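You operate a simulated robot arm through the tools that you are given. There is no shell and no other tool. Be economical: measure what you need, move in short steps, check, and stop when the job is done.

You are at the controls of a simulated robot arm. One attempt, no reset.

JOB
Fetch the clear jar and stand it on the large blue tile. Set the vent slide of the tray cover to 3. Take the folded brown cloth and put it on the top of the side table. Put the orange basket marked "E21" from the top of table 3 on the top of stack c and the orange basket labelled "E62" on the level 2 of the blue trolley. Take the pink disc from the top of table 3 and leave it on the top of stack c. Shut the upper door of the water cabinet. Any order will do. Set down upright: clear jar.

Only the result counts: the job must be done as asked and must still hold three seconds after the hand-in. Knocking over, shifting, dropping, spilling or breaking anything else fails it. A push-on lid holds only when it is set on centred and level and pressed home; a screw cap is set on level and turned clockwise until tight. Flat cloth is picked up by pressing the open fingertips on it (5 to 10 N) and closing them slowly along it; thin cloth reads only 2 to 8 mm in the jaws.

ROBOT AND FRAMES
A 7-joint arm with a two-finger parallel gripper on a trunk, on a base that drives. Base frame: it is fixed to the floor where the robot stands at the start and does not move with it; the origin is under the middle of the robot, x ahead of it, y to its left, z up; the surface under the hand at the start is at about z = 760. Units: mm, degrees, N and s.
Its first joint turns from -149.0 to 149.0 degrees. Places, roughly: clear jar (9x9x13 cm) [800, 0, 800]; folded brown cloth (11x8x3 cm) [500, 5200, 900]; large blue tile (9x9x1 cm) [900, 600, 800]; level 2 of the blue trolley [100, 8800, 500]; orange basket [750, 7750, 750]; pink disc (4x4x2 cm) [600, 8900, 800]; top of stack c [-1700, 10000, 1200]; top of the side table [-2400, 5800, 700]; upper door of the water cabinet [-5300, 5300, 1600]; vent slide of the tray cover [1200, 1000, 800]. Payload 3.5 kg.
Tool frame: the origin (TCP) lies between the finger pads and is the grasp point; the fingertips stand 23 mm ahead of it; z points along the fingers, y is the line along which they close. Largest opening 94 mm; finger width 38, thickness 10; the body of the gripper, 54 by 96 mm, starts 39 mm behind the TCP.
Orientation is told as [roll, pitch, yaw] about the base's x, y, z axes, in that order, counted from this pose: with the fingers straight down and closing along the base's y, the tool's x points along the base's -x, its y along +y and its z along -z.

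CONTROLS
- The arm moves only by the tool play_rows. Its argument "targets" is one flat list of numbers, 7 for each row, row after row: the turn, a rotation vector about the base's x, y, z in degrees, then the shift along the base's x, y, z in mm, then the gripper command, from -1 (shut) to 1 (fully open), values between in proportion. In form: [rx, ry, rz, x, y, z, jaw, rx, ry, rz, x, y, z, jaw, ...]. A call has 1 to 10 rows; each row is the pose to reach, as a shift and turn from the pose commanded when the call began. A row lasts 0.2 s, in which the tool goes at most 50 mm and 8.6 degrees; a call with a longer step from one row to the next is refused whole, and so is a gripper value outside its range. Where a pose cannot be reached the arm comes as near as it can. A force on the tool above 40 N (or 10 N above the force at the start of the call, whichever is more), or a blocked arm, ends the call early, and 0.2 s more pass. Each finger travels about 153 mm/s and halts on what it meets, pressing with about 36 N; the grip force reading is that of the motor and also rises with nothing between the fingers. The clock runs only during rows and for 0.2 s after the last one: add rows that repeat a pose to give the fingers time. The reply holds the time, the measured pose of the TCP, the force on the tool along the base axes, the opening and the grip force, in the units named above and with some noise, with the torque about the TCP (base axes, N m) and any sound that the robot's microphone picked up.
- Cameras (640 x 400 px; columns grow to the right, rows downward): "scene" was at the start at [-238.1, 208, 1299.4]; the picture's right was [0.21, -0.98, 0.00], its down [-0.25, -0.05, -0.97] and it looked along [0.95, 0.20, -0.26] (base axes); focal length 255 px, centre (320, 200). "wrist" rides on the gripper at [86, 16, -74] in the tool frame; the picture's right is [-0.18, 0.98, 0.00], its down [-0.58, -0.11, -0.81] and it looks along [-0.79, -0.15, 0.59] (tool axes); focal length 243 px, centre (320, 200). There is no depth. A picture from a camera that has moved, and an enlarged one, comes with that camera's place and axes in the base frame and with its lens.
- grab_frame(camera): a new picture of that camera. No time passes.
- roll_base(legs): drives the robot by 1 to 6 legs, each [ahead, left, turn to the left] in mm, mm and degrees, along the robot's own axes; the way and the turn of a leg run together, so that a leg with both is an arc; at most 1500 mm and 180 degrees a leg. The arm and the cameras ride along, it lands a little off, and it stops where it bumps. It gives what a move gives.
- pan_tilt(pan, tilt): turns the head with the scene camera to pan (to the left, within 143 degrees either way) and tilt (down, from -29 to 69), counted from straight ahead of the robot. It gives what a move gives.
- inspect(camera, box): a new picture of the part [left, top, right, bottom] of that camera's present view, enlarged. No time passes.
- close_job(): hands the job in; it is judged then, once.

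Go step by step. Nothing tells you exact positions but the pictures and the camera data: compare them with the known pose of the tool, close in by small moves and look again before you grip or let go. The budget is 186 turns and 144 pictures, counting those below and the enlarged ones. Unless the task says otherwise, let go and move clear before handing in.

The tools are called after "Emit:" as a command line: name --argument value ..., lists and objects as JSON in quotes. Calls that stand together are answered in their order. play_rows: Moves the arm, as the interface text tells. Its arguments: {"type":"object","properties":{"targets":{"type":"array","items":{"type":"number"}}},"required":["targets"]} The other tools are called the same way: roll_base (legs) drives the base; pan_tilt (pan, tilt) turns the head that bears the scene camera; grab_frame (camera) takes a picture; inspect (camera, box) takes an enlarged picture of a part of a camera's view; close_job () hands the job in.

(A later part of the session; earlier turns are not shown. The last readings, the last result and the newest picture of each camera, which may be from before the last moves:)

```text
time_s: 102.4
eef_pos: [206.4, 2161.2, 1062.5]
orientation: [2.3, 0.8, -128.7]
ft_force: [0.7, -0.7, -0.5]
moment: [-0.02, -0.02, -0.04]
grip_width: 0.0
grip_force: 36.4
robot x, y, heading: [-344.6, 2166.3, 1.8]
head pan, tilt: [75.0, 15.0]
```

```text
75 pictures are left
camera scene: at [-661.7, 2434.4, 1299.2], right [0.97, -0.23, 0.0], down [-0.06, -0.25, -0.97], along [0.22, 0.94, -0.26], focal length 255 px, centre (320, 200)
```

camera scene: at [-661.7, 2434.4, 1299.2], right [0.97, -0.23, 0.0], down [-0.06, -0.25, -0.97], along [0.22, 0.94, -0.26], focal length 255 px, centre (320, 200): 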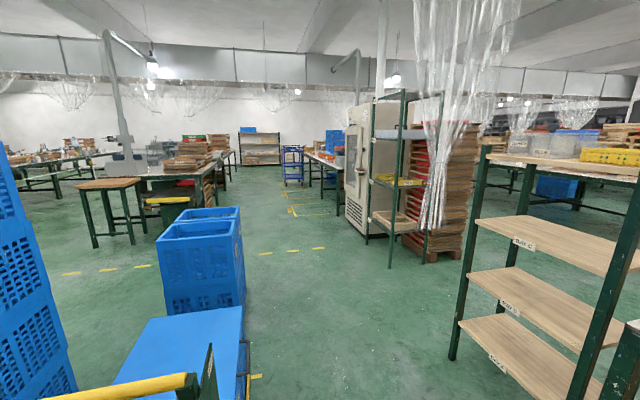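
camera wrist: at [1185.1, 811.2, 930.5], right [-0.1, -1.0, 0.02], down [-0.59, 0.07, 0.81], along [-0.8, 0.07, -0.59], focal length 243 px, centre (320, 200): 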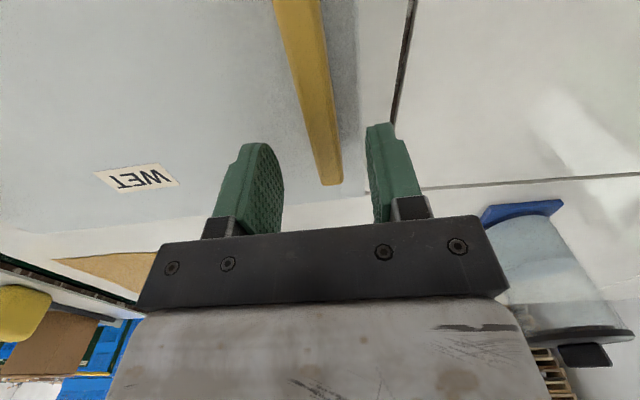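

I see the trolley close on the left and racks on the right; the green rack near [500, 5000] should hold the cloth. I'll zoom on it.

Emit:
inspect --camera "scene" --box '[340, 80, 460, 270]'

Emit:
roll_base --legs '[[0, 0, 88], [600, 0, 0]]'

```text
2.11 times, centred on (400, 175) of scene
camera zoom: at [-661.7, 2434.4, 1299.2], right [0.97, -0.23, 0.0], down [-0.06, -0.25, -0.97], along [0.22, 0.94, -0.26], focal length 537 px, centre (152, 253)
```

zoom: 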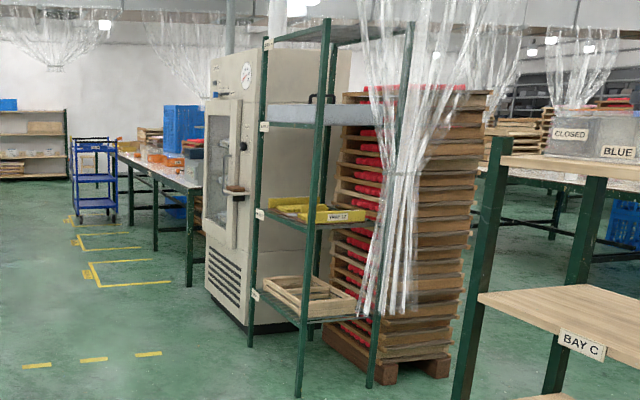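

```text
time_s: 109.5
eef_pos: [-324.7, 3315.9, 1063.4]
orientation: [2.4, 0.9, -40.9]
ft_force: [-0.6, -0.8, -0.7]
moment: [0.01, 0.0, 0.01]
grip_width: 0.1
grip_force: 36.0
robot x, y, heading: [-346.7, 2760.3, 90.0]
head pan, tilt: [75.0, 15.0]
```

The rack shelf at about 0.85 m with yellow trays should hold the cloth. I'll drive up the aisle and look at it.

Emit:
roll_base --legs '[[1400, 0, 0], [300, 0, 0]]'

Emit:
pan_tilt --pan -45 --tilt 18

Emit:
grab_frame --camera "scene"

```text
time_s: 118.2
eef_pos: [-320.3, 5014.1, 1062.5]
orientation: [2.4, 0.7, -41.0]
ft_force: [0.4, -0.4, -0.5]
moment: [-0.02, 0.01, 0.0]
grip_width: 0.0
grip_force: 35.8
robot x, y, heading: [-346.0, 4458.6, 90.0]
head pan, tilt: [75.0, 15.0]
```

```text
time_s: 120.2
eef_pos: [-320.7, 5012.5, 1063.9]
orientation: [2.3, 0.9, -41.1]
ft_force: [0.0, -0.5, -0.5]
moment: [0.01, 0.03, -0.02]
grip_width: 0.0
grip_force: 36.1
robot x, y, heading: [-347.4, 4462.3, 90.0]
head pan, tilt: [-45.0, 18.0]
```

```text
73 pictures are left
camera scene: at [-470.4, 4194.6, 1294.4], right [0.7, -0.71, 0.0], down [-0.22, -0.22, -0.95], along [0.67, 0.67, -0.31], focal length 255 px, centre (320, 200)
```

scene: 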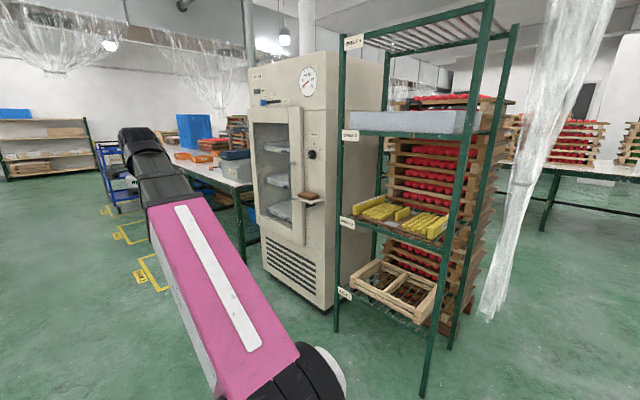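

There is a small brown item on a ledge of the white oven's front; I'll zoom there.

Emit:
inspect --camera "scene" --box '[250, 140, 350, 240]'

```text
4.00 times, centred on (300, 190) of scene
camera zoom: at [-470.4, 4194.6, 1294.4], right [0.7, -0.71, 0.0], down [-0.22, -0.22, -0.95], along [0.67, 0.67, -0.31], focal length 1021 px, centre (400, 240)
```

zoom: 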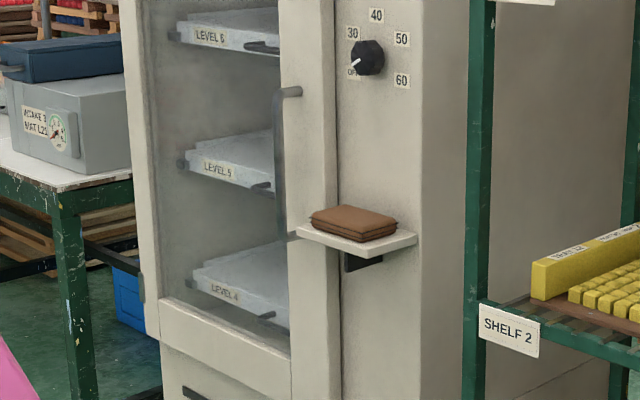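

The folded cloth (110 along y, 80 along x) lies on a small ledge on the oven front. I'll drive level with it and swing the arm to the right around the base.

Emit:
roll_base --legs '[[600, 0, 0]]'

Emit:
play_rows --targets '[0, 0, 0, 40, -3.5, 0, -1, 0, 0, 0, 80, -9.8, 0, -1, 0, 0, 0, 119, -19, 0, -1, 0, 0, 0, 157, -31, 0, -1, 0, 0, 0, 194, -45.6, 0, -1, 0, 0, 0, 230.5, -63, 0, -1, 0, 0, 0, 265, -82.7, 0, -1, 0, 0, 0, 298.6, -105, 0, -1, 0, 0, 0, 330, -129.5, 0, -1, 0, 0, 0, 360, -156, 0, -1]'

Emit:
play_rows --targets '[0, 0, 0, 28, -29, 0, -1, 0, 0, 0, 53.5, -60, 0, -1, 0, 0, 0, 77, -92, 0, -1, 0, 0, 0, 98, -126, 0, -1, 0, 0, 0, 116.5, -162, 0, -1, 0, 0, 0, 132.4, -198.5, 0, -1, 0, 0, 0, 145.7, -236, 0, -1, 0, 0, 0, 156, -275, 0, -1, 0, 0, 0, 164, -314, 0, -1, 0, 0, 0, 169, -354, 0, -1]'

Emit:
grab_frame --camera "wrist"

```text
time_s: 123.5
eef_pos: [-321.8, 5608.6, 1064.3]
orientation: [2.2, 0.8, -40.8]
ft_force: [0.8, 0.0, -0.2]
moment: [-0.02, -0.04, -0.03]
grip_width: 0.2
grip_force: 36.0
robot x, y, heading: [-344.5, 5054.5, 90.1]
head pan, tilt: [-45.0, 18.0]
```

```text
time_s: 125.7
eef_pos: [38.2, 5456.1, 1062.8]
orientation: [2.9, 0.9, -40.6]
ft_force: [-0.3, 0.6, 0.0]
moment: [0.01, 0.02, 0.03]
grip_width: 0.2
grip_force: 35.9
robot x, y, heading: [-346.2, 5058.1, 90.2]
head pan, tilt: [-45.0, 18.0]
```

```text
time_s: 127.9
eef_pos: [217.7, 5099.0, 1042.3]
orientation: [3.0, 0.2, -40.7]
ft_force: [-0.1, 0.5, 0.1]
moment: [0.01, 0.0, 0.02]
grip_width: 0.0
grip_force: 35.9
out of reach, approached as far as the arm can: row 1, 2, 3, 4, 5, 6, 7, 8, 9, 10
robot x, y, heading: [-348.1, 5054.6, 90.1]
head pan, tilt: [-45.0, 18.0]
```

```text
71 pictures are left
camera wrist: at [160.6, 5164.9, 1116.8], right [0.78, 0.63, 0.05], down [0.34, -0.5, 0.8], along [0.52, -0.6, -0.6], focal length 243 px, centre (320, 200)
```

wrist: 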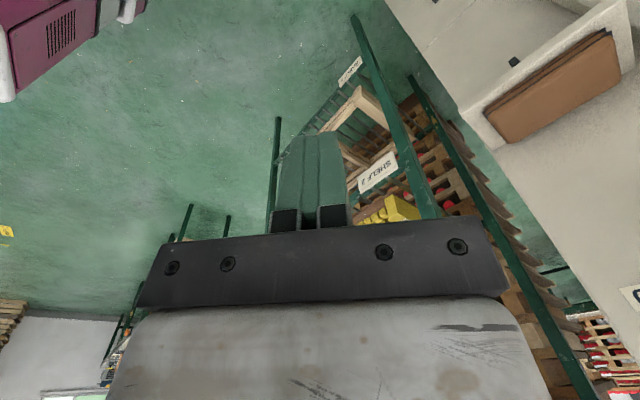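

Triangulation puts the cloth's top at about [471, 5231, 866]. I'll move closer for a better look at the ledge gaps.

Emit:
play_rows --targets '[0, 0, 0, 35, 26, -5, 0.5, 0, 0, 0, 70, 52, -10, 1, 0, 0, 0, 105, 78, -15, 1, 0, 0, 0, 140, 104, -20, 1, 0, 0, 0, 175, 130, -25, 1, 0, 0, 0, 175, 130, -25, 1]'

Emit:
grab_frame --camera "wrist"

```text
time_s: 129.3
eef_pos: [390.1, 5231.7, 1017.9]
orientation: [2.3, 0.7, -40.7]
ft_force: [0.0, -0.2, 0.6]
moment: [-0.02, -0.01, -0.03]
grip_width: 94.0
grip_force: 0.0
robot x, y, heading: [-345.5, 5053.2, 90.0]
head pan, tilt: [-45.0, 18.0]
```

```text
70 pictures are left
camera wrist: at [334.4, 5297.4, 1093.8], right [0.78, 0.62, 0.04], down [0.36, -0.49, 0.79], along [0.51, -0.61, -0.61], focal length 243 px, centre (320, 200)
```

wrist: 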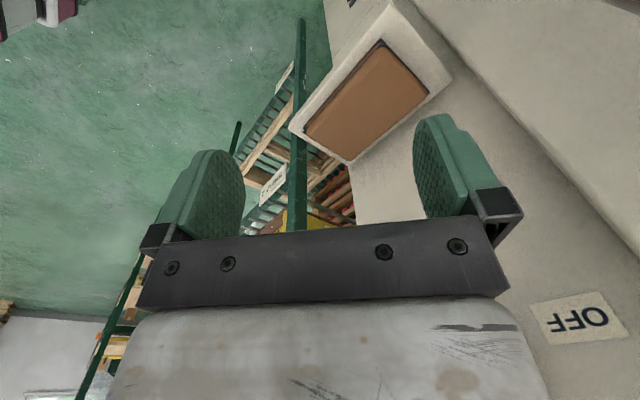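

The ledge leaves some room behind the cloth; I'll zoom to measure it.

Emit:
inspect --camera "wrist" --box '[270, 0, 470, 170]'

```text
2.35 times, centred on (370, 85) of wrist
camera zoom: at [334.4, 5297.4, 1093.8], right [0.78, 0.62, 0.04], down [0.36, -0.49, 0.79], along [0.51, -0.61, -0.61], focal length 571 px, centre (202, 471)
```

zoom: 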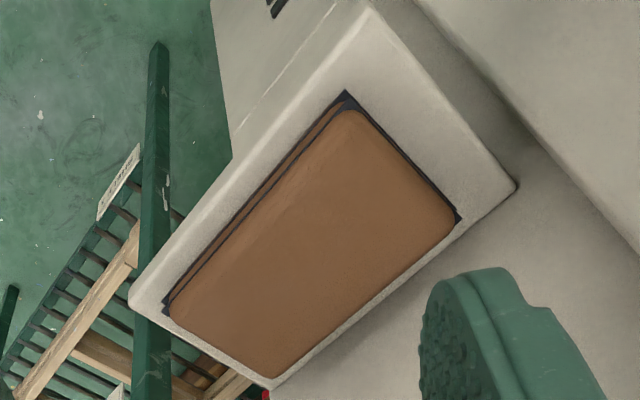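

The cloth (top centre ≈ [467, 5221, 868]) has about 15 mm free on both sides in x. I'll set the fingers to close along x and tilt the wrist toward -y by 35° to keep clear of the oven knob, then look from just above.

Emit:
play_rows --targets '[0, 0, -8.2, 0, -4, 0, 0.87, 0, 0, -16.4, 0, -8, 0, 0.87, 0, 0, -24.6, 0, -12, 0, 0.87, 0, 0, -32.8, 0, -16, 0, 0.87, 0, 0, -41, 0, -20, 0, 0.87, 0, 0, -49.2, 0, -25, 0, 0.87, 0, 0, -49.2, 0, -25, 0, 0.87]'

Emit:
play_rows --targets '[8, 0, 0, 15, 0, -10, 0.87, 16, 0, 0, 30, 0, -20, 0.87, 24, 0, 0, 45, 0, -30, 0.87, 33, 0, 0, 60, 0, -45, 0.87, 33, 0, 0, 75, 0, -65, 0.87, 33, 0, 0, 75, 0, -85, 0.87, 33, 0, 0, 75, 0, -85, 0.87]'

Emit:
grab_frame --camera "wrist"

```text
time_s: 130.9
eef_pos: [392.3, 5207.0, 1017.4]
orientation: [2.2, 0.8, -90.0]
ft_force: [0.6, 0.1, -0.1]
moment: [-0.04, 0.03, 0.02]
grip_width: 87.5
grip_force: 0.2
robot x, y, heading: [-343.6, 5055.8, 90.2]
head pan, tilt: [-45.0, 18.0]
```

```text
refused: row 4 steps farther than a row can; nothing moved
```

```text
68 pictures are left
camera wrist: at [405.6, 5292.3, 1092.9], right [0.98, -0.18, 0.04], down [-0.14, -0.59, 0.79], along [-0.12, -0.78, -0.61], focal length 243 px, centre (320, 200)
```

wrist: 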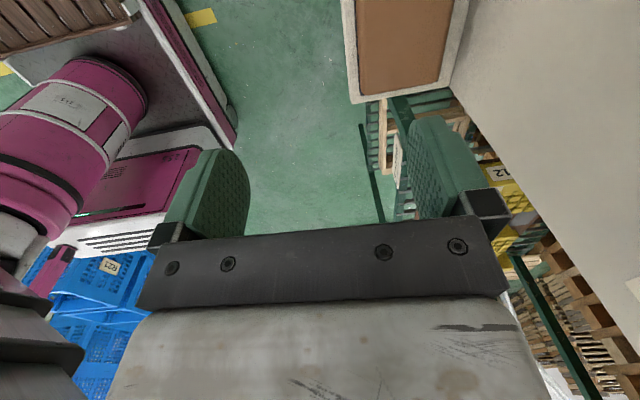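

One rotation step was too large; I'll send it again.

Emit:
play_rows --targets '[8, 0, 0, 15, 0, -10, 0.87, 16, 0, 0, 30, 0, -20, 0.87, 24, 0, 0, 45, 0, -30, 0.87, 32, 0, 0, 60, 0, -45, 0.87, 32, 0, 0, 75, 0, -65, 0.87, 32, 0, 0, 75, 0, -85, 0.87, 32, 0, 0, 75, 0, -85, 0.87]'

Emit:
grab_frame --camera "wrist"

```text
time_s: 132.5
eef_pos: [465.2, 5206.1, 933.5]
orientation: [2.4, 32.8, -89.9]
ft_force: [-15.0, 0.8, 7.1]
moment: [-0.05, -0.3, -0.06]
grip_width: 81.8
grip_force: 0.0
robot x, y, heading: [-347.7, 5054.6, 90.1]
head pan, tilt: [-45.0, 18.0]
```

```text
67 pictures are left
camera wrist: at [478.2, 5238.6, 1042.4], right [0.98, -0.17, -0.07], down [-0.14, -0.92, 0.36], along [-0.12, -0.34, -0.93], focal length 243 px, centre (320, 200)
```

wrist: 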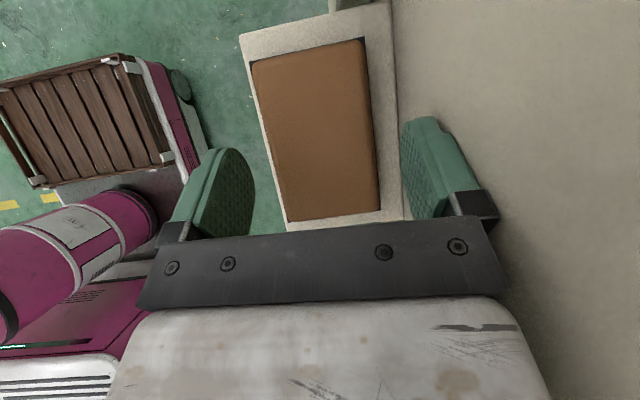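

The rear finger touches the oven face (at x≈515). The cloth's centre is x≈461, so I'll shift 7 mm back and descend partway.

Emit:
play_rows --targets '[0, 0, 0, -7, 0, 0, 0.87, 0, 0, 0, -7, 2, -12, 0.87, 0, 0, 0, -7, 3, -26, 0.87, 0, 0, 0, -7, 3, -26, 0.87]'

Emit:
grab_frame --camera "wrist"

```text
time_s: 133.5
eef_pos: [460.3, 5209.1, 906.2]
orientation: [2.4, 32.8, -89.9]
ft_force: [-0.3, 0.7, -0.3]
moment: [0.0, -0.01, 0.0]
grip_width: 87.7
grip_force: 0.0
robot x, y, heading: [-344.1, 5056.4, 90.1]
head pan, tilt: [-45.0, 18.0]
```

```text
66 pictures are left
camera wrist: at [472.4, 5241.4, 1015.9], right [0.98, -0.17, -0.06], down [-0.14, -0.92, 0.36], along [-0.12, -0.34, -0.93], focal length 243 px, centre (320, 200)
```

wrist: 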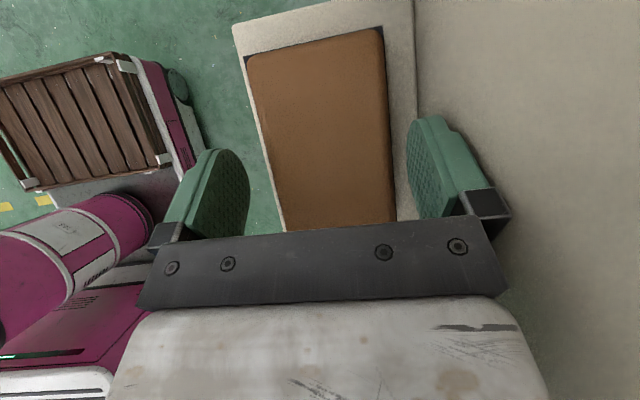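

Alignment looks good; I'll descend in small steps to the ledge.

Emit:
play_rows --targets '[0, 0, 0, -1, 0, -8, 0.87, 0, 0, 0, -1, 0, -16, 0.87, 0, 0, 0, -1, 0, -22, 0.87, 0, 0, 0, -1, 0, -27, 0.87, 0, 0, 0, -1, 0, -30, 0.87, 0, 0, 0, -1, 0, -30, 0.87]'

Emit:
grab_frame --camera "wrist"

```text
time_s: 134.4
eef_pos: [459.3, 5210.8, 887.7]
orientation: [3.0, 33.2, -89.7]
ft_force: [-4.0, -3.5, 15.7]
moment: [-0.16, -0.54, -0.07]
grip_width: 86.4
grip_force: 0.0
robot x, y, heading: [-345.9, 5059.5, 90.0]
head pan, tilt: [-45.0, 18.0]
stopped in row 4: the force on the tool passed its limit at 50 N (the readings are from after the stop); the commanded pose is now the measured one
```

```text
65 pictures are left
camera wrist: at [471.2, 5240.8, 997.7], right [0.98, -0.17, -0.06], down [-0.14, -0.93, 0.35], along [-0.12, -0.34, -0.93], focal length 243 px, centre (320, 200)
```

wrist: 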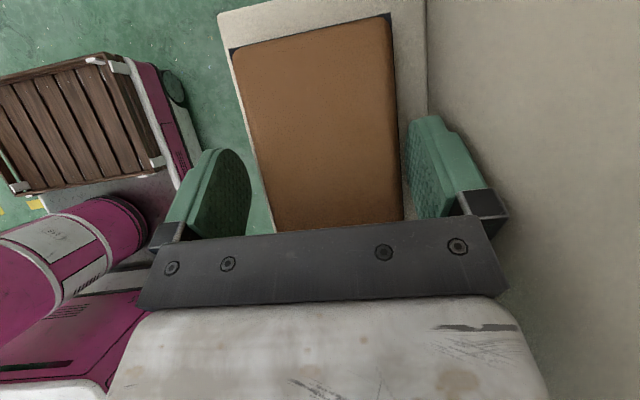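

Contact is on the rear finger side (likely the ledge, since the hand is rolled about 3°). I'll lift 3 mm, level the roll, and close slowly.

Emit:
play_rows --targets '[0, 0, 0, 0, 0, 4, 0.87, 0, -2.5, 0, 0, 0, 4, 0.87, 0, -2.5, 0, 0, 0, 1, 0.87, 0, -2.5, 0, 0, 0, 1, 0.8, 0, -2.5, 0, 0, 0, 1, 0.7, 0, -2.5, 0, 0, 0, 1, 0.6, 0, -2.5, 0, 0, 0, 1, 0.5, 0, -2.5, 0, 0, 0, 1, 0.4, 0, -2.5, 0, 0, 0, 1, 0.4]'

Emit:
grab_frame --camera "wrist"

```text
time_s: 136.4
eef_pos: [456.9, 5208.0, 886.6]
orientation: [5.6, 32.9, -88.0]
ft_force: [-29.4, 4.1, -15.7]
moment: [0.18, 0.35, -0.21]
grip_width: 79.3
grip_force: 15.4
robot x, y, heading: [-343.8, 5054.3, 90.1]
head pan, tilt: [-45.0, 18.0]
```

```text
64 pictures are left
camera wrist: at [465.0, 5241.4, 997.5], right [0.98, -0.17, -0.02], down [-0.15, -0.92, 0.35], along [-0.08, -0.34, -0.94], focal length 243 px, centre (320, 200)
```

wrist: 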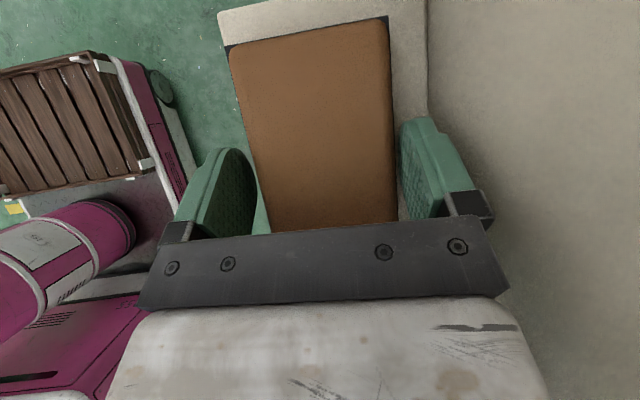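

The roll went the wrong way (the +x finger is now higher by about 4.6°). I'll reopen slightly, level it the other way, and see the forces.

Emit:
play_rows --targets '[0, 0, 0, 0, 0, 0, 0.82, 0, 0, 0, 0, 0, 6, 0.82, 0, 2.5, 0, 2, 0, 6, 0.82, 0, 4.6, 0, 2, 0, 6, 0.82, 0, 4.6, 0, 2, 0, 6, 0.82]'

Emit:
grab_frame --camera "wrist"

```text
time_s: 137.6
eef_pos: [461.7, 5210.0, 893.6]
orientation: [0.3, 33.2, -90.9]
ft_force: [-0.1, -0.2, -0.1]
moment: [-0.03, -0.01, 0.02]
grip_width: 85.5
grip_force: 0.0
robot x, y, heading: [-342.0, 5055.1, 90.3]
head pan, tilt: [-45.0, 18.0]
```

```text
63 pictures are left
camera wrist: at [478.2, 5241.0, 1003.3], right [0.98, -0.17, -0.1], down [-0.13, -0.92, 0.36], along [-0.15, -0.34, -0.93], focal length 243 px, centre (320, 200)
```

wrist: 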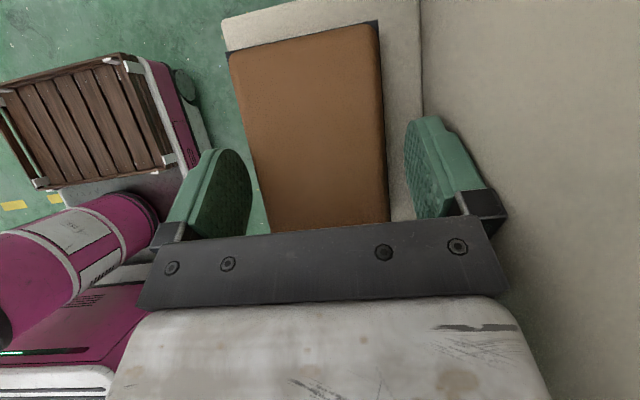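

Level and force-free now, with the cloth centred. I'll descend gently again.

Emit:
play_rows --targets '[0, 0, 0, -1, 0, -4, 0.82, 0, 0, 0, -1, 0, -7, 0.82, 0, 0, 0, -1, 0, -10, 0.82, 0, 0, 0, -1, 0, -13, 0.82, 0, 0, 0, -1, 0, -16, 0.82]'

```text
time_s: 138.4
eef_pos: [460.9, 5209.4, 888.9]
orientation: [0.9, 33.4, -90.7]
ft_force: [-2.9, -3.5, 14.7]
moment: [-0.18, -0.57, -0.19]
grip_width: 84.2
grip_force: 0.1
robot x, y, heading: [-346.2, 5055.4, 89.7]
head pan, tilt: [-45.0, 18.0]
stopped in row 3: the force on the tool passed its limit at 46 N (the readings are from after the stop); the commanded pose is now the measured one
```

Same stop at the rear finger (z≈857), so that is the depth limit; I'll raise 1 mm and close here.

Emit:
play_rows --targets '[0, 0, 0, -1, 0, 1.5, 0.75, 0, 0, 0, -1, 0, 1.5, 0.65, 0, 0, 0, -1, 0, 1.5, 0.55, 0, 0, 0, -1, 0, 1.5, 0.45, 0, 0, 0, -1, 0, 1.5, 0.3, 0, 0, 0, -1, 0, 1.5, 0.3, 0, 0, 0, -1, 0, 1.5, 0.3]'

Emit:
grab_frame --camera "wrist"

```text
time_s: 140.0
eef_pos: [458.2, 5210.4, 890.1]
orientation: [0.5, 33.3, -90.8]
ft_force: [-29.8, 0.0, -15.3]
moment: [0.04, -0.36, -0.15]
grip_width: 76.9
grip_force: 17.8
robot x, y, heading: [-346.2, 5057.4, 89.8]
head pan, tilt: [-45.0, 18.0]
```

```text
62 pictures are left
camera wrist: at [474.4, 5240.9, 998.9], right [0.98, -0.17, -0.09], down [-0.13, -0.93, 0.35], along [-0.15, -0.34, -0.93], focal length 243 px, centre (320, 200)
```

wrist: 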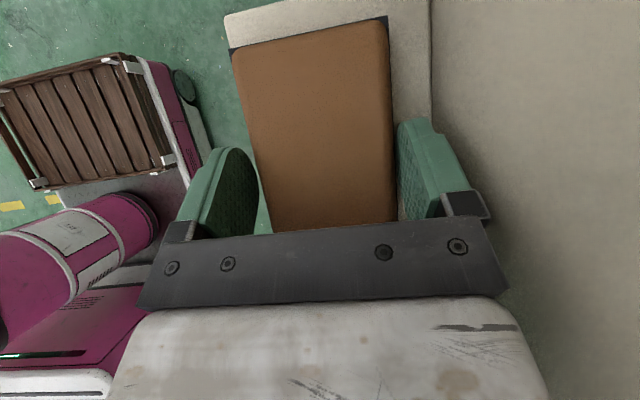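

The front finger presses the cloth; I'll close further to let both pads settle.

Emit:
play_rows --targets '[0, 0, 0, -2, 0, 0, 0.1, 0, 0, 0, -3, 0, 0, -0.1, 0, 0, 0, -3, 0, 0, -0.2, 0, 0, 0, -3, 0, 0, -0.2, 0, 0, 0, -3, 0, 0, -0.2]'

```text
time_s: 141.2
eef_pos: [454.6, 5209.7, 889.8]
orientation: [0.5, 33.4, -90.8]
ft_force: [-39.1, 7.4, -13.9]
moment: [0.34, 0.57, -0.34]
grip_width: 69.5
grip_force: 35.9
robot x, y, heading: [-343.6, 5056.9, 90.0]
head pan, tilt: [-45.0, 18.0]
```

Emit:
play_rows --targets '[0, 0, 0, 0, 0, 3, -0.2, 0, 0, 0, 0, 0, 8, -0.2, 0, 0, 0, 0, 0, 15, -0.2, 0, 0, 0, 0, 0, 15, -0.2]'

Emit:
grab_frame --camera "wrist"

```text
time_s: 142.2
eef_pos: [458.5, 5208.4, 904.0]
orientation: [0.7, 33.3, -90.9]
ft_force: [0.0, 0.3, -0.7]
moment: [0.03, 0.03, 0.03]
grip_width: 68.8
grip_force: 35.7
robot x, y, heading: [-345.1, 5055.3, 89.9]
head pan, tilt: [-45.0, 18.0]
```

```text
61 pictures are left
camera wrist: at [474.0, 5240.7, 1013.6], right [0.98, -0.17, -0.09], down [-0.13, -0.93, 0.35], along [-0.15, -0.33, -0.93], focal length 243 px, centre (320, 200)
```

wrist: 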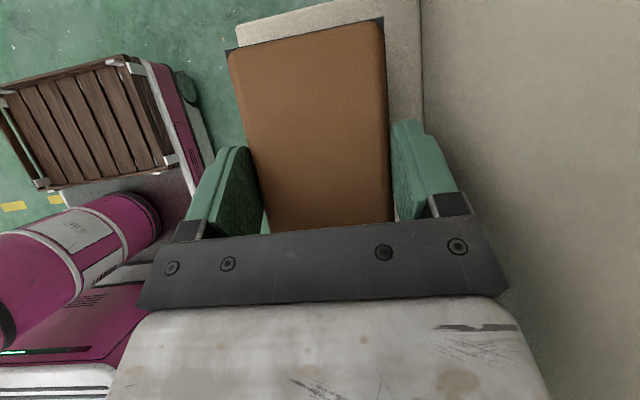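

The cloth is lifted with the hand (width 68.8, ledge now lower beneath it). I'll raise and pull away from the oven, then check.

Emit:
play_rows --targets '[0, 0, 0, -5, 0, 20, -0.3, 0, 0, 0, -20, 0, 45, -0.3, 0, 0, 0, -55, 0, 65, -0.3, 0, 0, 0, -95, 0, 80, -0.3, 0, 0, 0, -140, 0, 90, -0.3, 0, 0, 0, -185, 0, 100, -0.3, 0, 0, 0, -185, 0, 100, -0.3]'

Emit:
grab_frame --camera "wrist"

Emit:
pan_tilt --pan 75 --tilt 18

Emit:
grab_frame --camera "scene"

```text
time_s: 143.8
eef_pos: [274.2, 5209.6, 1003.0]
orientation: [0.7, 33.4, -90.8]
ft_force: [-1.0, -0.6, -0.7]
moment: [0.05, 0.0, 0.0]
grip_width: 69.2
grip_force: 36.1
robot x, y, heading: [-347.5, 5056.4, 90.1]
head pan, tilt: [-45.0, 18.0]
```

```text
60 pictures are left
camera wrist: at [289.4, 5240.8, 1112.9], right [0.98, -0.17, -0.09], down [-0.13, -0.93, 0.35], along [-0.15, -0.33, -0.93], focal length 243 px, centre (320, 200)
```

wrist: 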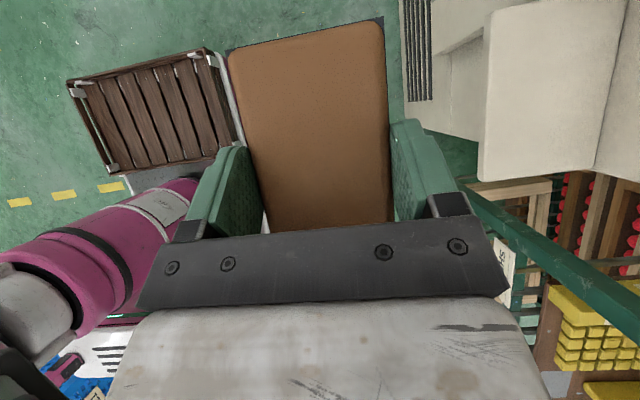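

```text
time_s: 145.8
eef_pos: [274.4, 5209.9, 1002.5]
orientation: [0.8, 33.2, -90.8]
ft_force: [0.5, -0.1, -0.7]
moment: [-0.01, 0.0, 0.02]
grip_width: 69.1
grip_force: 36.1
robot x, y, heading: [-342.9, 5051.9, 90.4]
head pan, tilt: [75.0, 18.0]
```

```text
59 pictures are left
camera scene: at [-624.6, 4747.8, 1294.4], right [0.26, 0.97, 0.0], down [0.3, -0.08, -0.95], along [-0.92, 0.25, -0.31], focal length 255 px, centre (320, 200)
```

scene: 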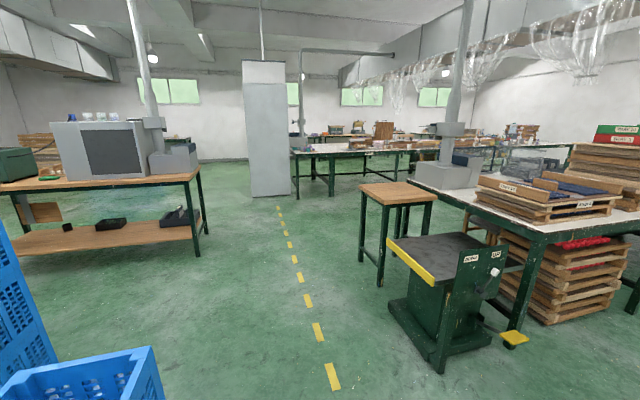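

The cloth is held securely. The side table is the small wooden-topped one near [-2425, 5900, 700]. I'll swing the arm to the front, then strafe left along the lane.

Emit:
play_rows --targets '[0, 0, 4, -12, 43, 0, -0.3, 0, 0, 8, -27.5, 84.7, 0, -0.3, 0, 0, 12, -45.6, 125.4, 0, -0.3, 0, 0, 16, -66.5, 164.7, 0, -0.3, 0, 0, 20, -90, 202.5, 0, -0.3, 0, 0, 24, -116, 238.5, 0, -0.3, 0, 0, 28, -145, 272.6, 0, -0.3, 0, 0, 32, -176, 304.6, 0, -0.3, 0, 0, 36, -209, 334.4, 0, -0.3, 0, 0, 40, -244, 361.8, 0, -0.3]'

Emit:
play_rows --targets '[0, 0, 4, -37, 25, 0, -0.3, 0, 0, 8, -75.5, 47, 0, -0.3, 0, 0, 12, -115.5, 66.7, 0, -0.3, 0, 0, 16, -157, 83.4, 0, -0.3, 0, 0, 20, -199, 97.2, 0, -0.3, 0, 0, 24, -242, 108, 0, -0.3, 0, 0, 28, -286, 115.7, 0, -0.3, 0, 0, 32, -330.5, 120.4, 0, -0.3]'

Emit:
roll_base --legs '[[0, 1400, 0], [0, 700, 0]]'

Emit:
pan_tilt --pan 0 --tilt 30

Emit:
grab_frame --camera "scene"

```text
time_s: 148.0
eef_pos: [29.9, 5571.2, 1005.3]
orientation: [0.7, 33.2, -50.7]
ft_force: [-0.3, 0.4, 0.1]
moment: [0.0, 0.06, 0.04]
grip_width: 69.3
grip_force: 36.1
robot x, y, heading: [-348.8, 5055.1, 90.1]
head pan, tilt: [75.0, 18.0]
```

```text
time_s: 149.8
eef_pos: [-301.8, 5691.8, 1005.9]
orientation: [0.7, 33.3, -18.8]
ft_force: [0.4, 0.8, 0.8]
moment: [-0.03, -0.03, 0.03]
grip_width: 68.9
grip_force: 36.4
robot x, y, heading: [-344.7, 5053.9, 90.3]
head pan, tilt: [75.0, 18.0]
```

```text
time_s: 160.2
eef_pos: [-2391.6, 5694.8, 1006.7]
orientation: [0.8, 33.3, -19.7]
ft_force: [-0.1, -0.2, -0.1]
moment: [-0.01, -0.01, -0.01]
grip_width: 69.2
grip_force: 36.0
robot x, y, heading: [-2444.4, 5059.4, 89.3]
head pan, tilt: [75.0, 18.0]
```

```text
time_s: 161.7
eef_pos: [-2392.2, 5695.2, 1006.8]
orientation: [0.8, 33.3, -19.6]
ft_force: [0.2, 1.0, -1.0]
moment: [-0.02, -0.02, -0.02]
grip_width: 69.3
grip_force: 36.2
robot x, y, heading: [-2443.3, 5057.8, 89.4]
head pan, tilt: [0.0, 30.0]
```

```text
58 pictures are left
camera scene: at [-2636.7, 4820.8, 1275.1], right [1.0, -0.01, 0.0], down [-0.01, -0.5, -0.87], along [0.01, 0.87, -0.5], focal length 255 px, centre (320, 200)
```

scene: 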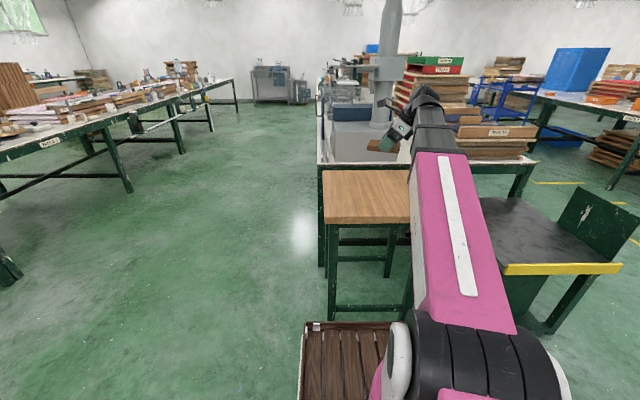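

The wooden side table spans about x -2607…-2270, y 5644…6157. I'll bring the cloth over it and lower.

Emit:
play_rows --targets '[0, 0, 0, -10, 35, 0, -0.3, 0, 0, 0, -20, 70, -10, -0.3, 0, 0, 0, -30, 105, -20, -0.3, 0, 0, 0, -40, 130, -50, -0.3, 0, 0, 0, -40, 130, -95, -0.3, 0, 0, 0, -40, 130, -140, -0.3, 0, 0, 0, -40, 130, -185, -0.3, 0, 0, 0, -40, 130, -210, -0.3, 0, 0, 0, -40, 130, -210, -0.3]'

Emit:
inspect --camera "scene" --box '[310, 120, 450, 240]'

```text
time_s: 163.7
eef_pos: [-2433.3, 5826.3, 797.2]
orientation: [0.7, 33.3, -19.5]
ft_force: [1.0, -0.3, -1.0]
moment: [-0.01, 0.01, -0.03]
grip_width: 69.4
grip_force: 36.3
robot x, y, heading: [-2444.5, 5059.7, 89.1]
head pan, tilt: [0.0, 30.0]
```

```text
3.33 times, centred on (380, 180) of scene
camera zoom: at [-2636.7, 4820.8, 1275.0], right [1.0, -0.01, 0.0], down [-0.01, -0.5, -0.87], along [0.01, 0.87, -0.5], focal length 851 px, centre (120, 267)
```

zoom: 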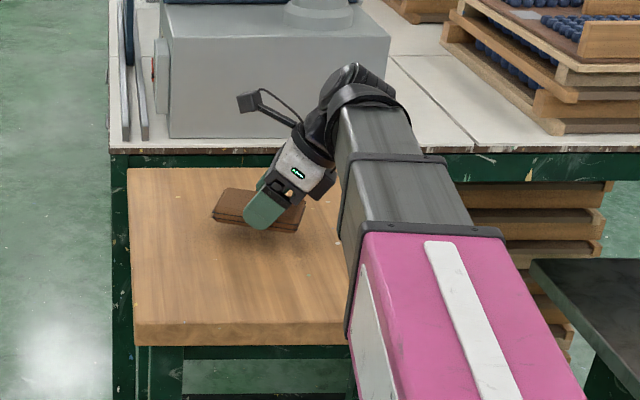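

The cloth is above the table; I'll lower slowly until contact.

Emit:
play_rows --targets '[0, 0, 0, 0, 0, -15, -0.3, 0, 0, 0, 0, 0, -28, -0.3, 0, 0, 0, 0, 0, -38, -0.3, 0, 0, 0, 0, 0, -46, -0.3, 0, 0, 0, 0, 0, -52, -0.3, 0, 0, 0, 0, 0, -58, -0.3, 0, 0, 0, 0, 0, -62, -0.3]'

Emit:
inspect --camera "scene" --box '[310, 120, 450, 240]'

```text
time_s: 164.4
eef_pos: [-2433.0, 5826.4, 769.5]
orientation: [0.7, 33.8, -19.6]
ft_force: [4.6, -4.2, 15.6]
moment: [-0.72, -0.11, 0.24]
grip_width: 68.9
grip_force: 36.7
robot x, y, heading: [-2444.6, 5060.0, 89.1]
head pan, tilt: [0.0, 30.0]
stopped in row 3: the force on the tool passed its limit at 67 N (the readings are from after the stop); the commanded pose is now the measured one
```

```text
3.33 times, centred on (380, 180) of scene
camera zoom: at [-2636.5, 4820.4, 1275.0], right [1.0, -0.01, 0.0], down [-0.01, -0.5, -0.87], along [0.01, 0.87, -0.5], focal length 851 px, centre (120, 267)
```

zoom: 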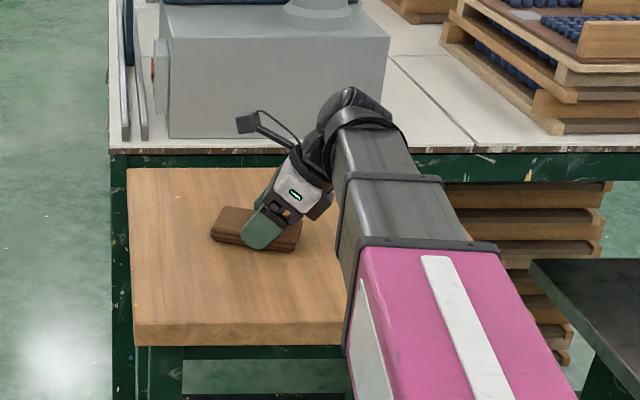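

The cloth rests on the table. I'll ease up 1 mm, open, and rise.

Emit:
play_rows --targets '[0, 0, 0, 0, 0, 1.5, -0.2, 0, 0, 0, 0, 0, 1.5, 0.4, 0, 0, 0, 0, 0, 1.5, 1, 0, 0, 0, 0, 0, 1.5, 1, 0, 0, 0, 0, 0, 1.5, 1, 0, 0, 0, 0, -10, 35, 1, 0, 0, 0, 0, -20, 75, 1, 0, 0, 0, 0, -30, 120, 1, 0, 0, 0, 0, -40, 165, 1, 0, 0, 0, 0, -40, 200, 1]'

Emit:
inspect --camera "scene" --box '[310, 120, 450, 240]'

```text
time_s: 166.6
eef_pos: [-2431.1, 5787.7, 968.5]
orientation: [0.8, 33.8, -19.5]
ft_force: [-0.3, 0.8, 0.0]
moment: [-0.03, 0.03, -0.03]
grip_width: 94.0
grip_force: 0.1
robot x, y, heading: [-2441.6, 5060.3, 89.5]
head pan, tilt: [0.0, 30.0]
```

```text
3.33 times, centred on (380, 180) of scene
camera zoom: at [-2636.7, 4820.8, 1275.0], right [1.0, -0.01, 0.0], down [-0.01, -0.5, -0.87], along [0.01, 0.87, -0.5], focal length 851 px, centre (120, 267)
```

zoom: 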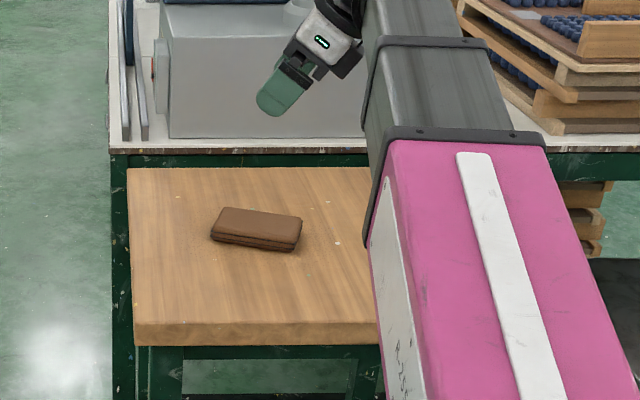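

The cloth lies on the side table. Next is the water cabinet; I retract and level the hand, turn left and drive toward it.

Emit:
play_rows --targets '[-2.2, -6.2, 0, 0, -20, 20, 0, -4.4, -12.4, 0, 0, -40, 45, -1, -6.6, -18.6, 0, 0, -60, 70, -1, -8.8, -24.8, 0, 0, -80, 95, -1, -11, -31.1, 0, 0, -100, 120, -1, -11, -31.1, 0, 0, -120, 140, -1, -11, -31.1, 0, 0, -120, 140, -1]'

Emit:
roll_base --legs '[[0, 0, 90], [1400, 0, 0]]'

Emit:
pan_tilt --pan 0 --tilt 5

Emit:
grab_frame --camera "scene"

```text
time_s: 168.2
eef_pos: [-2433.0, 5676.0, 1092.4]
orientation: [1.8, 1.0, -19.6]
ft_force: [1.2, -0.7, 0.3]
moment: [-0.02, -0.01, -0.01]
grip_width: 0.0
grip_force: 36.0
out of reach, approached as far as the arm can: row 6, 7
robot x, y, heading: [-2439.9, 5056.6, 89.3]
head pan, tilt: [0.0, 30.0]
```

```text
time_s: 178.9
eef_pos: [-4453.2, 5058.4, 1093.5]
orientation: [1.8, 1.1, 71.7]
ft_force: [0.1, -0.4, 0.7]
moment: [0.0, 0.0, 0.03]
grip_width: 0.0
grip_force: 36.5
robot x, y, heading: [-3836.9, 5062.9, -179.5]
head pan, tilt: [0.0, 30.0]
```

```text
time_s: 179.8
eef_pos: [-4454.4, 5058.7, 1093.7]
orientation: [1.9, 1.1, 71.7]
ft_force: [-0.1, -0.3, 0.3]
moment: [0.01, 0.01, 0.0]
grip_width: 0.1
grip_force: 36.5
robot x, y, heading: [-3838.0, 5064.1, -179.4]
head pan, tilt: [0.0, 5.0]
```

```text
54 pictures are left
camera scene: at [-3596.6, 4872.2, 1315.4], right [-0.01, 1.0, 0.0], down [0.09, 0.0, -1.0], along [-1.0, -0.01, -0.09], focal length 255 px, centre (320, 200)
```

scene: 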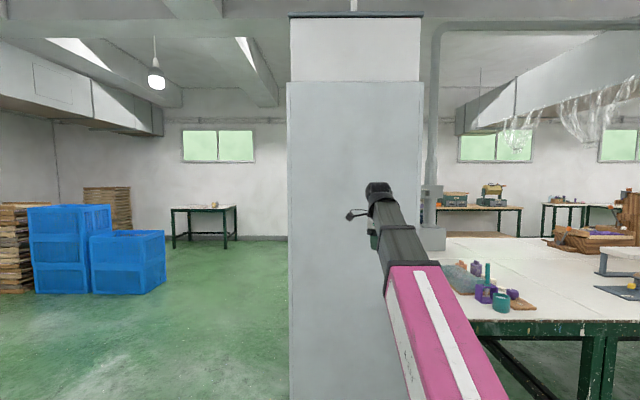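

Ahead is a grey-clad pillar; the cabinet must be on its +y face, above the table. I'll strafe right to look at that face.

Emit:
roll_base --legs '[[0, -1300, 0]]'

Emit:
pan_tilt --pan 35 --tilt 3

Emit:
grab_frame --camera "scene"

```text
time_s: 186.4
eef_pos: [-4474.7, 6364.0, 1093.3]
orientation: [1.7, 1.1, 72.4]
ft_force: [-0.1, 0.1, 0.1]
moment: [0.04, 0.01, 0.01]
grip_width: 0.0
grip_force: 36.2
robot x, y, heading: [-3858.5, 6375.9, -179.0]
head pan, tilt: [0.0, 5.0]
```

```text
time_s: 187.4
eef_pos: [-4473.4, 6364.6, 1093.3]
orientation: [1.8, 1.1, 72.4]
ft_force: [-0.6, 0.9, -1.4]
moment: [0.04, 0.02, 0.03]
grip_width: 0.2
grip_force: 36.2
robot x, y, heading: [-3857.0, 6376.4, -178.8]
head pan, tilt: [35.0, 3.0]
```

```text
53 pictures are left
camera scene: at [-3595.8, 6136.1, 1318.6], right [-0.59, 0.81, 0.0], down [0.04, 0.03, -1.0], along [-0.81, -0.59, -0.05], focal length 255 px, centre (320, 200)
```

scene: 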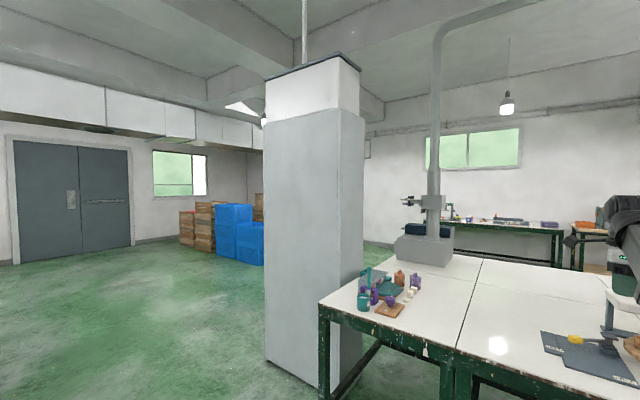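

A thin edge just right of the cabinet near [-5335, 5297, 1600] could be the open door; I'll zoom.

Emit:
inspect --camera "scene" --box '[330, 110, 400, 180]'

```text
5.71 times, centred on (365, 145) of scene
camera zoom: at [-3595.8, 6136.1, 1318.6], right [-0.59, 0.81, 0.0], down [0.04, 0.03, -1.0], along [-0.81, -0.59, -0.05], focal length 1458 px, centre (63, 514)
```

zoom: 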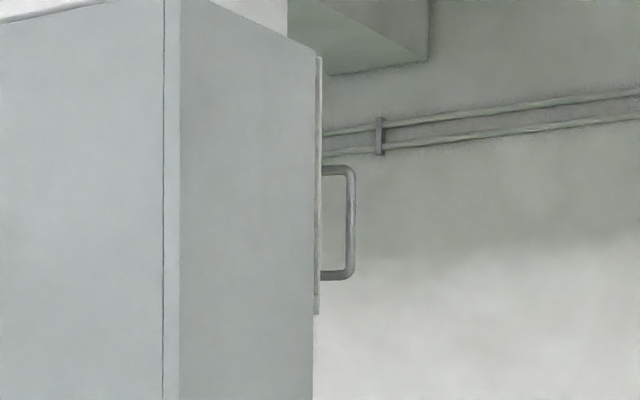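

The upper door is on the cabinet's far (-x) side. I'll drive around through the open floor on the -y side.

Emit:
roll_base --legs '[[0, 1300, 0], [440, 0, 0], [0, 1000, 0], [1450, 0, 0], [450, 0, 0]]'

Emit:
pan_tilt --pan -125 --tilt 0

Emit:
grab_frame --camera "scene"

```text
time_s: 195.7
eef_pos: [-4796.2, 5078.4, 1092.6]
orientation: [1.1, 0.8, 72.9]
ft_force: [5.2, 2.3, 2.4]
moment: [-0.28, 0.64, 0.45]
grip_width: 0.1
grip_force: 35.7
robot x, y, heading: [-4189.8, 5080.7, -179.7]
head pan, tilt: [35.0, 3.0]
stopped in leg 2: the force on the tool passed its limit at 98 N (the readings are from after the stop); the commanded pose is now the measured one
```

```text
time_s: 198.2
eef_pos: [-4796.6, 5078.7, 1092.5]
orientation: [1.2, 0.9, 73.0]
ft_force: [16.8, 2.9, -1.3]
moment: [-0.07, 1.27, 1.33]
grip_width: 0.2
grip_force: 35.4
robot x, y, heading: [-4186.6, 5079.7, -179.5]
head pan, tilt: [-125.0, 0.0]
```

```text
51 pictures are left
camera scene: at [-3803.7, 4965.9, 1323.2], right [0.82, -0.57, 0.0], down [0.0, 0.0, -1.0], along [0.57, 0.82, 0.0], focal length 255 px, centre (320, 200)
```

scene: 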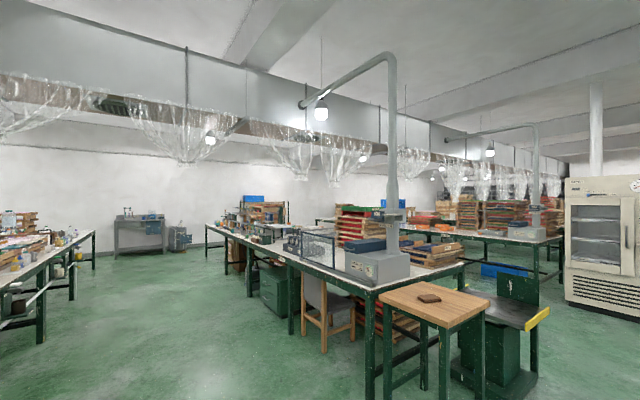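

My arm tip bumped the cabinet's side; I'll back off at once, then continue around with more clearance.

Emit:
roll_base --legs '[[-70, 0, 0], [0, 1000, 0], [1400, 0, 0], [700, 0, 0]]'

Emit:
pan_tilt --pan -125 --tilt 0

Emit:
grab_frame --camera "scene"

```text
time_s: 214.0
eef_pos: [-6814.5, 4151.9, 1091.3]
orientation: [1.1, 0.8, 70.3]
ft_force: [-0.8, 0.7, -0.4]
moment: [0.01, 0.03, -0.01]
grip_width: 0.0
grip_force: 36.0
robot x, y, heading: [-6206.0, 4129.1, 178.1]
head pan, tilt: [-125.0, 0.0]
```

```text
time_s: 214.6
eef_pos: [-6814.5, 4151.8, 1092.3]
orientation: [1.0, 0.9, 70.5]
ft_force: [-0.2, -0.6, 0.4]
moment: [0.04, 0.0, 0.0]
grip_width: 0.2
grip_force: 35.7
robot x, y, heading: [-6203.1, 4125.7, 177.9]
head pan, tilt: [-125.0, 0.0]
```

```text
50 pictures are left
camera scene: at [-5827.6, 3995.5, 1323.4], right [0.8, -0.6, 0.0], down [0.0, 0.0, -1.0], along [0.6, 0.8, 0.0], focal length 255 px, centre (320, 200)
```

scene: 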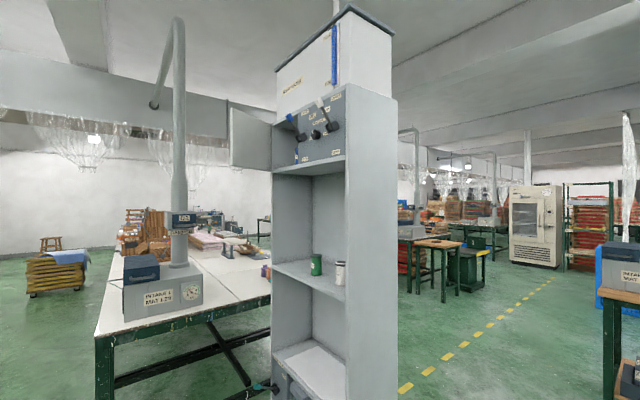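

Now I see the cabinet's open front and the upper door swung open on its left (+y) side. Zooming for its shape.

Emit:
inspect --camera "scene" --box '[210, 60, 410, 200]'

```text
2.86 times, centred on (310, 130) of scene
camera zoom: at [-5827.6, 3995.5, 1323.4], right [0.8, -0.6, 0.0], down [0.0, 0.0, -1.0], along [0.6, 0.8, 0.0], focal length 729 px, centre (349, 400)
```

zoom: 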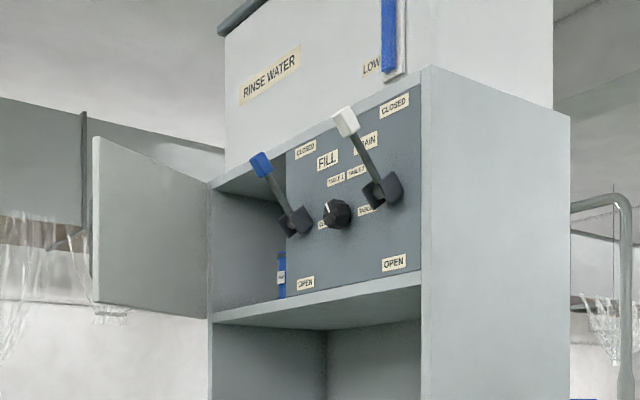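

The door (about 320 wide, z 1490–1770) hinges at roughly [-5154, 5377] and stands about 60° open, its outer side facing +y. I'll turn around and take position in front, facing +x.

Emit:
roll_base --legs '[[0, 0, 90], [0, 0, 92], [200, 0, 0], [0, 820, 0]]'

Emit:
pan_tilt --pan 10 --tilt -5

Emit:
grab_frame --camera "scene"

```text
time_s: 227.8
eef_pos: [-5367.9, 4921.5, 1092.3]
orientation: [1.1, 0.9, -109.2]
ft_force: [0.9, 0.1, 0.7]
moment: [0.03, -0.01, -0.01]
grip_width: 0.1
grip_force: 35.4
robot x, y, heading: [-5976.3, 4941.1, -1.6]
head pan, tilt: [-125.0, 0.0]
```

```text
time_s: 230.0
eef_pos: [-5368.2, 4921.3, 1091.1]
orientation: [1.1, 0.9, -109.3]
ft_force: [0.1, 0.3, -0.2]
moment: [0.0, -0.03, 0.03]
grip_width: 0.1
grip_force: 36.5
robot x, y, heading: [-5979.9, 4940.0, -1.9]
head pan, tilt: [10.0, -5.0]
```

```text
48 pictures are left
camera scene: at [-6215.4, 5153.7, 1331.1], right [0.14, -0.99, 0.0], down [0.09, 0.01, -1.0], along [0.99, 0.14, 0.09], focal length 255 px, centre (320, 200)
```

scene: 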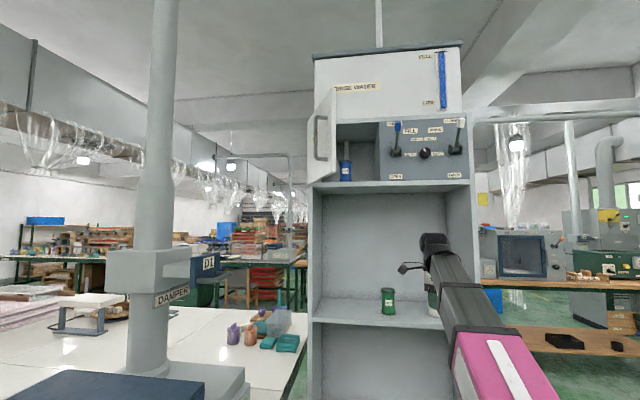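

The door covers just the left recess beside the control panel; its handle side faces me. I'll zoom to measure its edges.

Emit:
inspect --camera "scene" --box '[290, 70, 400, 200]'

```text
3.08 times, centred on (345, 135) of scene
camera zoom: at [-6215.4, 5153.7, 1331.1], right [0.14, -0.99, 0.0], down [0.09, 0.01, -1.0], along [0.99, 0.14, 0.09], focal length 785 px, centre (243, 400)
```

zoom: 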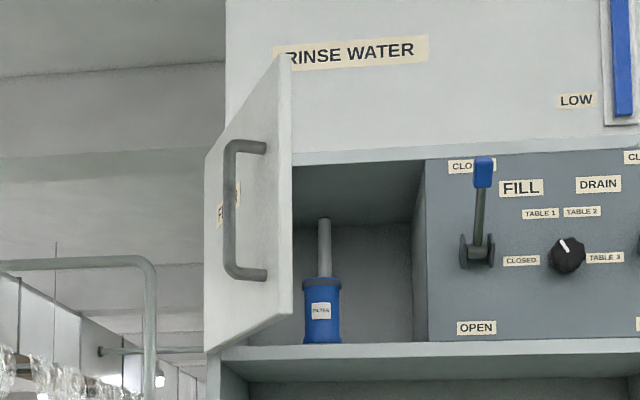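

The door's hinge is at [-5156, 5360], its free edge at [-5415, 5220], z 1495–1770, open about 62°. I'll tilt the fingers forward to horizontal and rise in front of the cabinet.

Emit:
play_rows --targets '[-0.3, -8.5, 0, -12, 0, 15, -1, -0.5, -17, 0, -24, 0, 30, -1, -0.8, -25.5, 0, -36, 0, 45, -1, -1, -34, 0, -48, 0, 60, -1, -1.3, -42.5, 0, -60, 0, 75, -1, -1.5, -51, 0, -72, 5, 95, -1, -1.8, -59.5, 0, -84, 10, 115, -1, -2, -68, 0, -96, 15, 135, -1, -2.3, -76.5, 0, -108, 20, 155, -1, -2.5, -84, 0, -120, 25, 175, -1]'

Emit:
play_rows --targets '[0, 0, 1, 0, 30, 38, -1, 0, 0, 2, 0, 60, 76, -1, 0, 0, 3, 0, 90, 114, -1, 0, 0, 4, 0, 120, 152, -1, 0, 0, 5, 0, 150, 190, -1, 0, 0, 6, 0, 180, 228, -1, 0, 0, 7, 0, 210, 266, -1, 0, 0, 8, 0, 240, 304, -1, 0, 0, 9, 0, 270, 342, -1, 0, 0, 10, 0, 300, 380, -1]'

Emit:
grab_frame --camera "scene"

```text
time_s: 232.2
eef_pos: [-5470.6, 4947.4, 1284.7]
orientation: [85.4, 17.6, -92.6]
ft_force: [0.1, 0.5, -0.5]
moment: [0.0, -0.03, 0.01]
grip_width: 0.0
grip_force: 35.7
out of reach, approached as far as the arm can: row 9, 10
robot x, y, heading: [-5978.0, 4940.5, -1.8]
head pan, tilt: [10.0, -5.0]
```

```text
time_s: 234.0
eef_pos: [-5401.6, 5225.7, 1503.6]
orientation: [85.0, 17.4, -84.9]
ft_force: [-10.9, -3.5, 6.3]
moment: [0.11, 0.41, 0.51]
grip_width: 0.1
grip_force: 36.3
out of reach, approached as far as the arm can: row 2, 3, 4, 5, 6, 7, 8, 9
robot x, y, heading: [-5975.3, 4944.6, -1.6]
head pan, tilt: [10.0, -5.0]
stopped in row 9: the force on the tool passed its limit at 66 N (the readings are from after the stop); the commanded pose is now the measured one
```

```text
46 pictures are left
camera scene: at [-6216.4, 5153.5, 1331.1], right [0.14, -0.99, 0.0], down [0.09, 0.01, -1.0], along [0.99, 0.14, 0.09], focal length 255 px, centre (320, 200)
```

scene: 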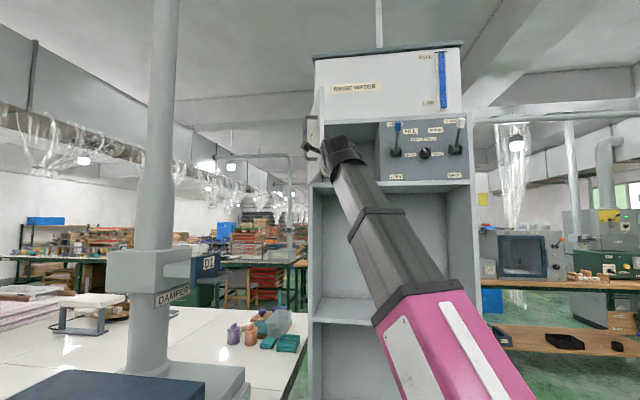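

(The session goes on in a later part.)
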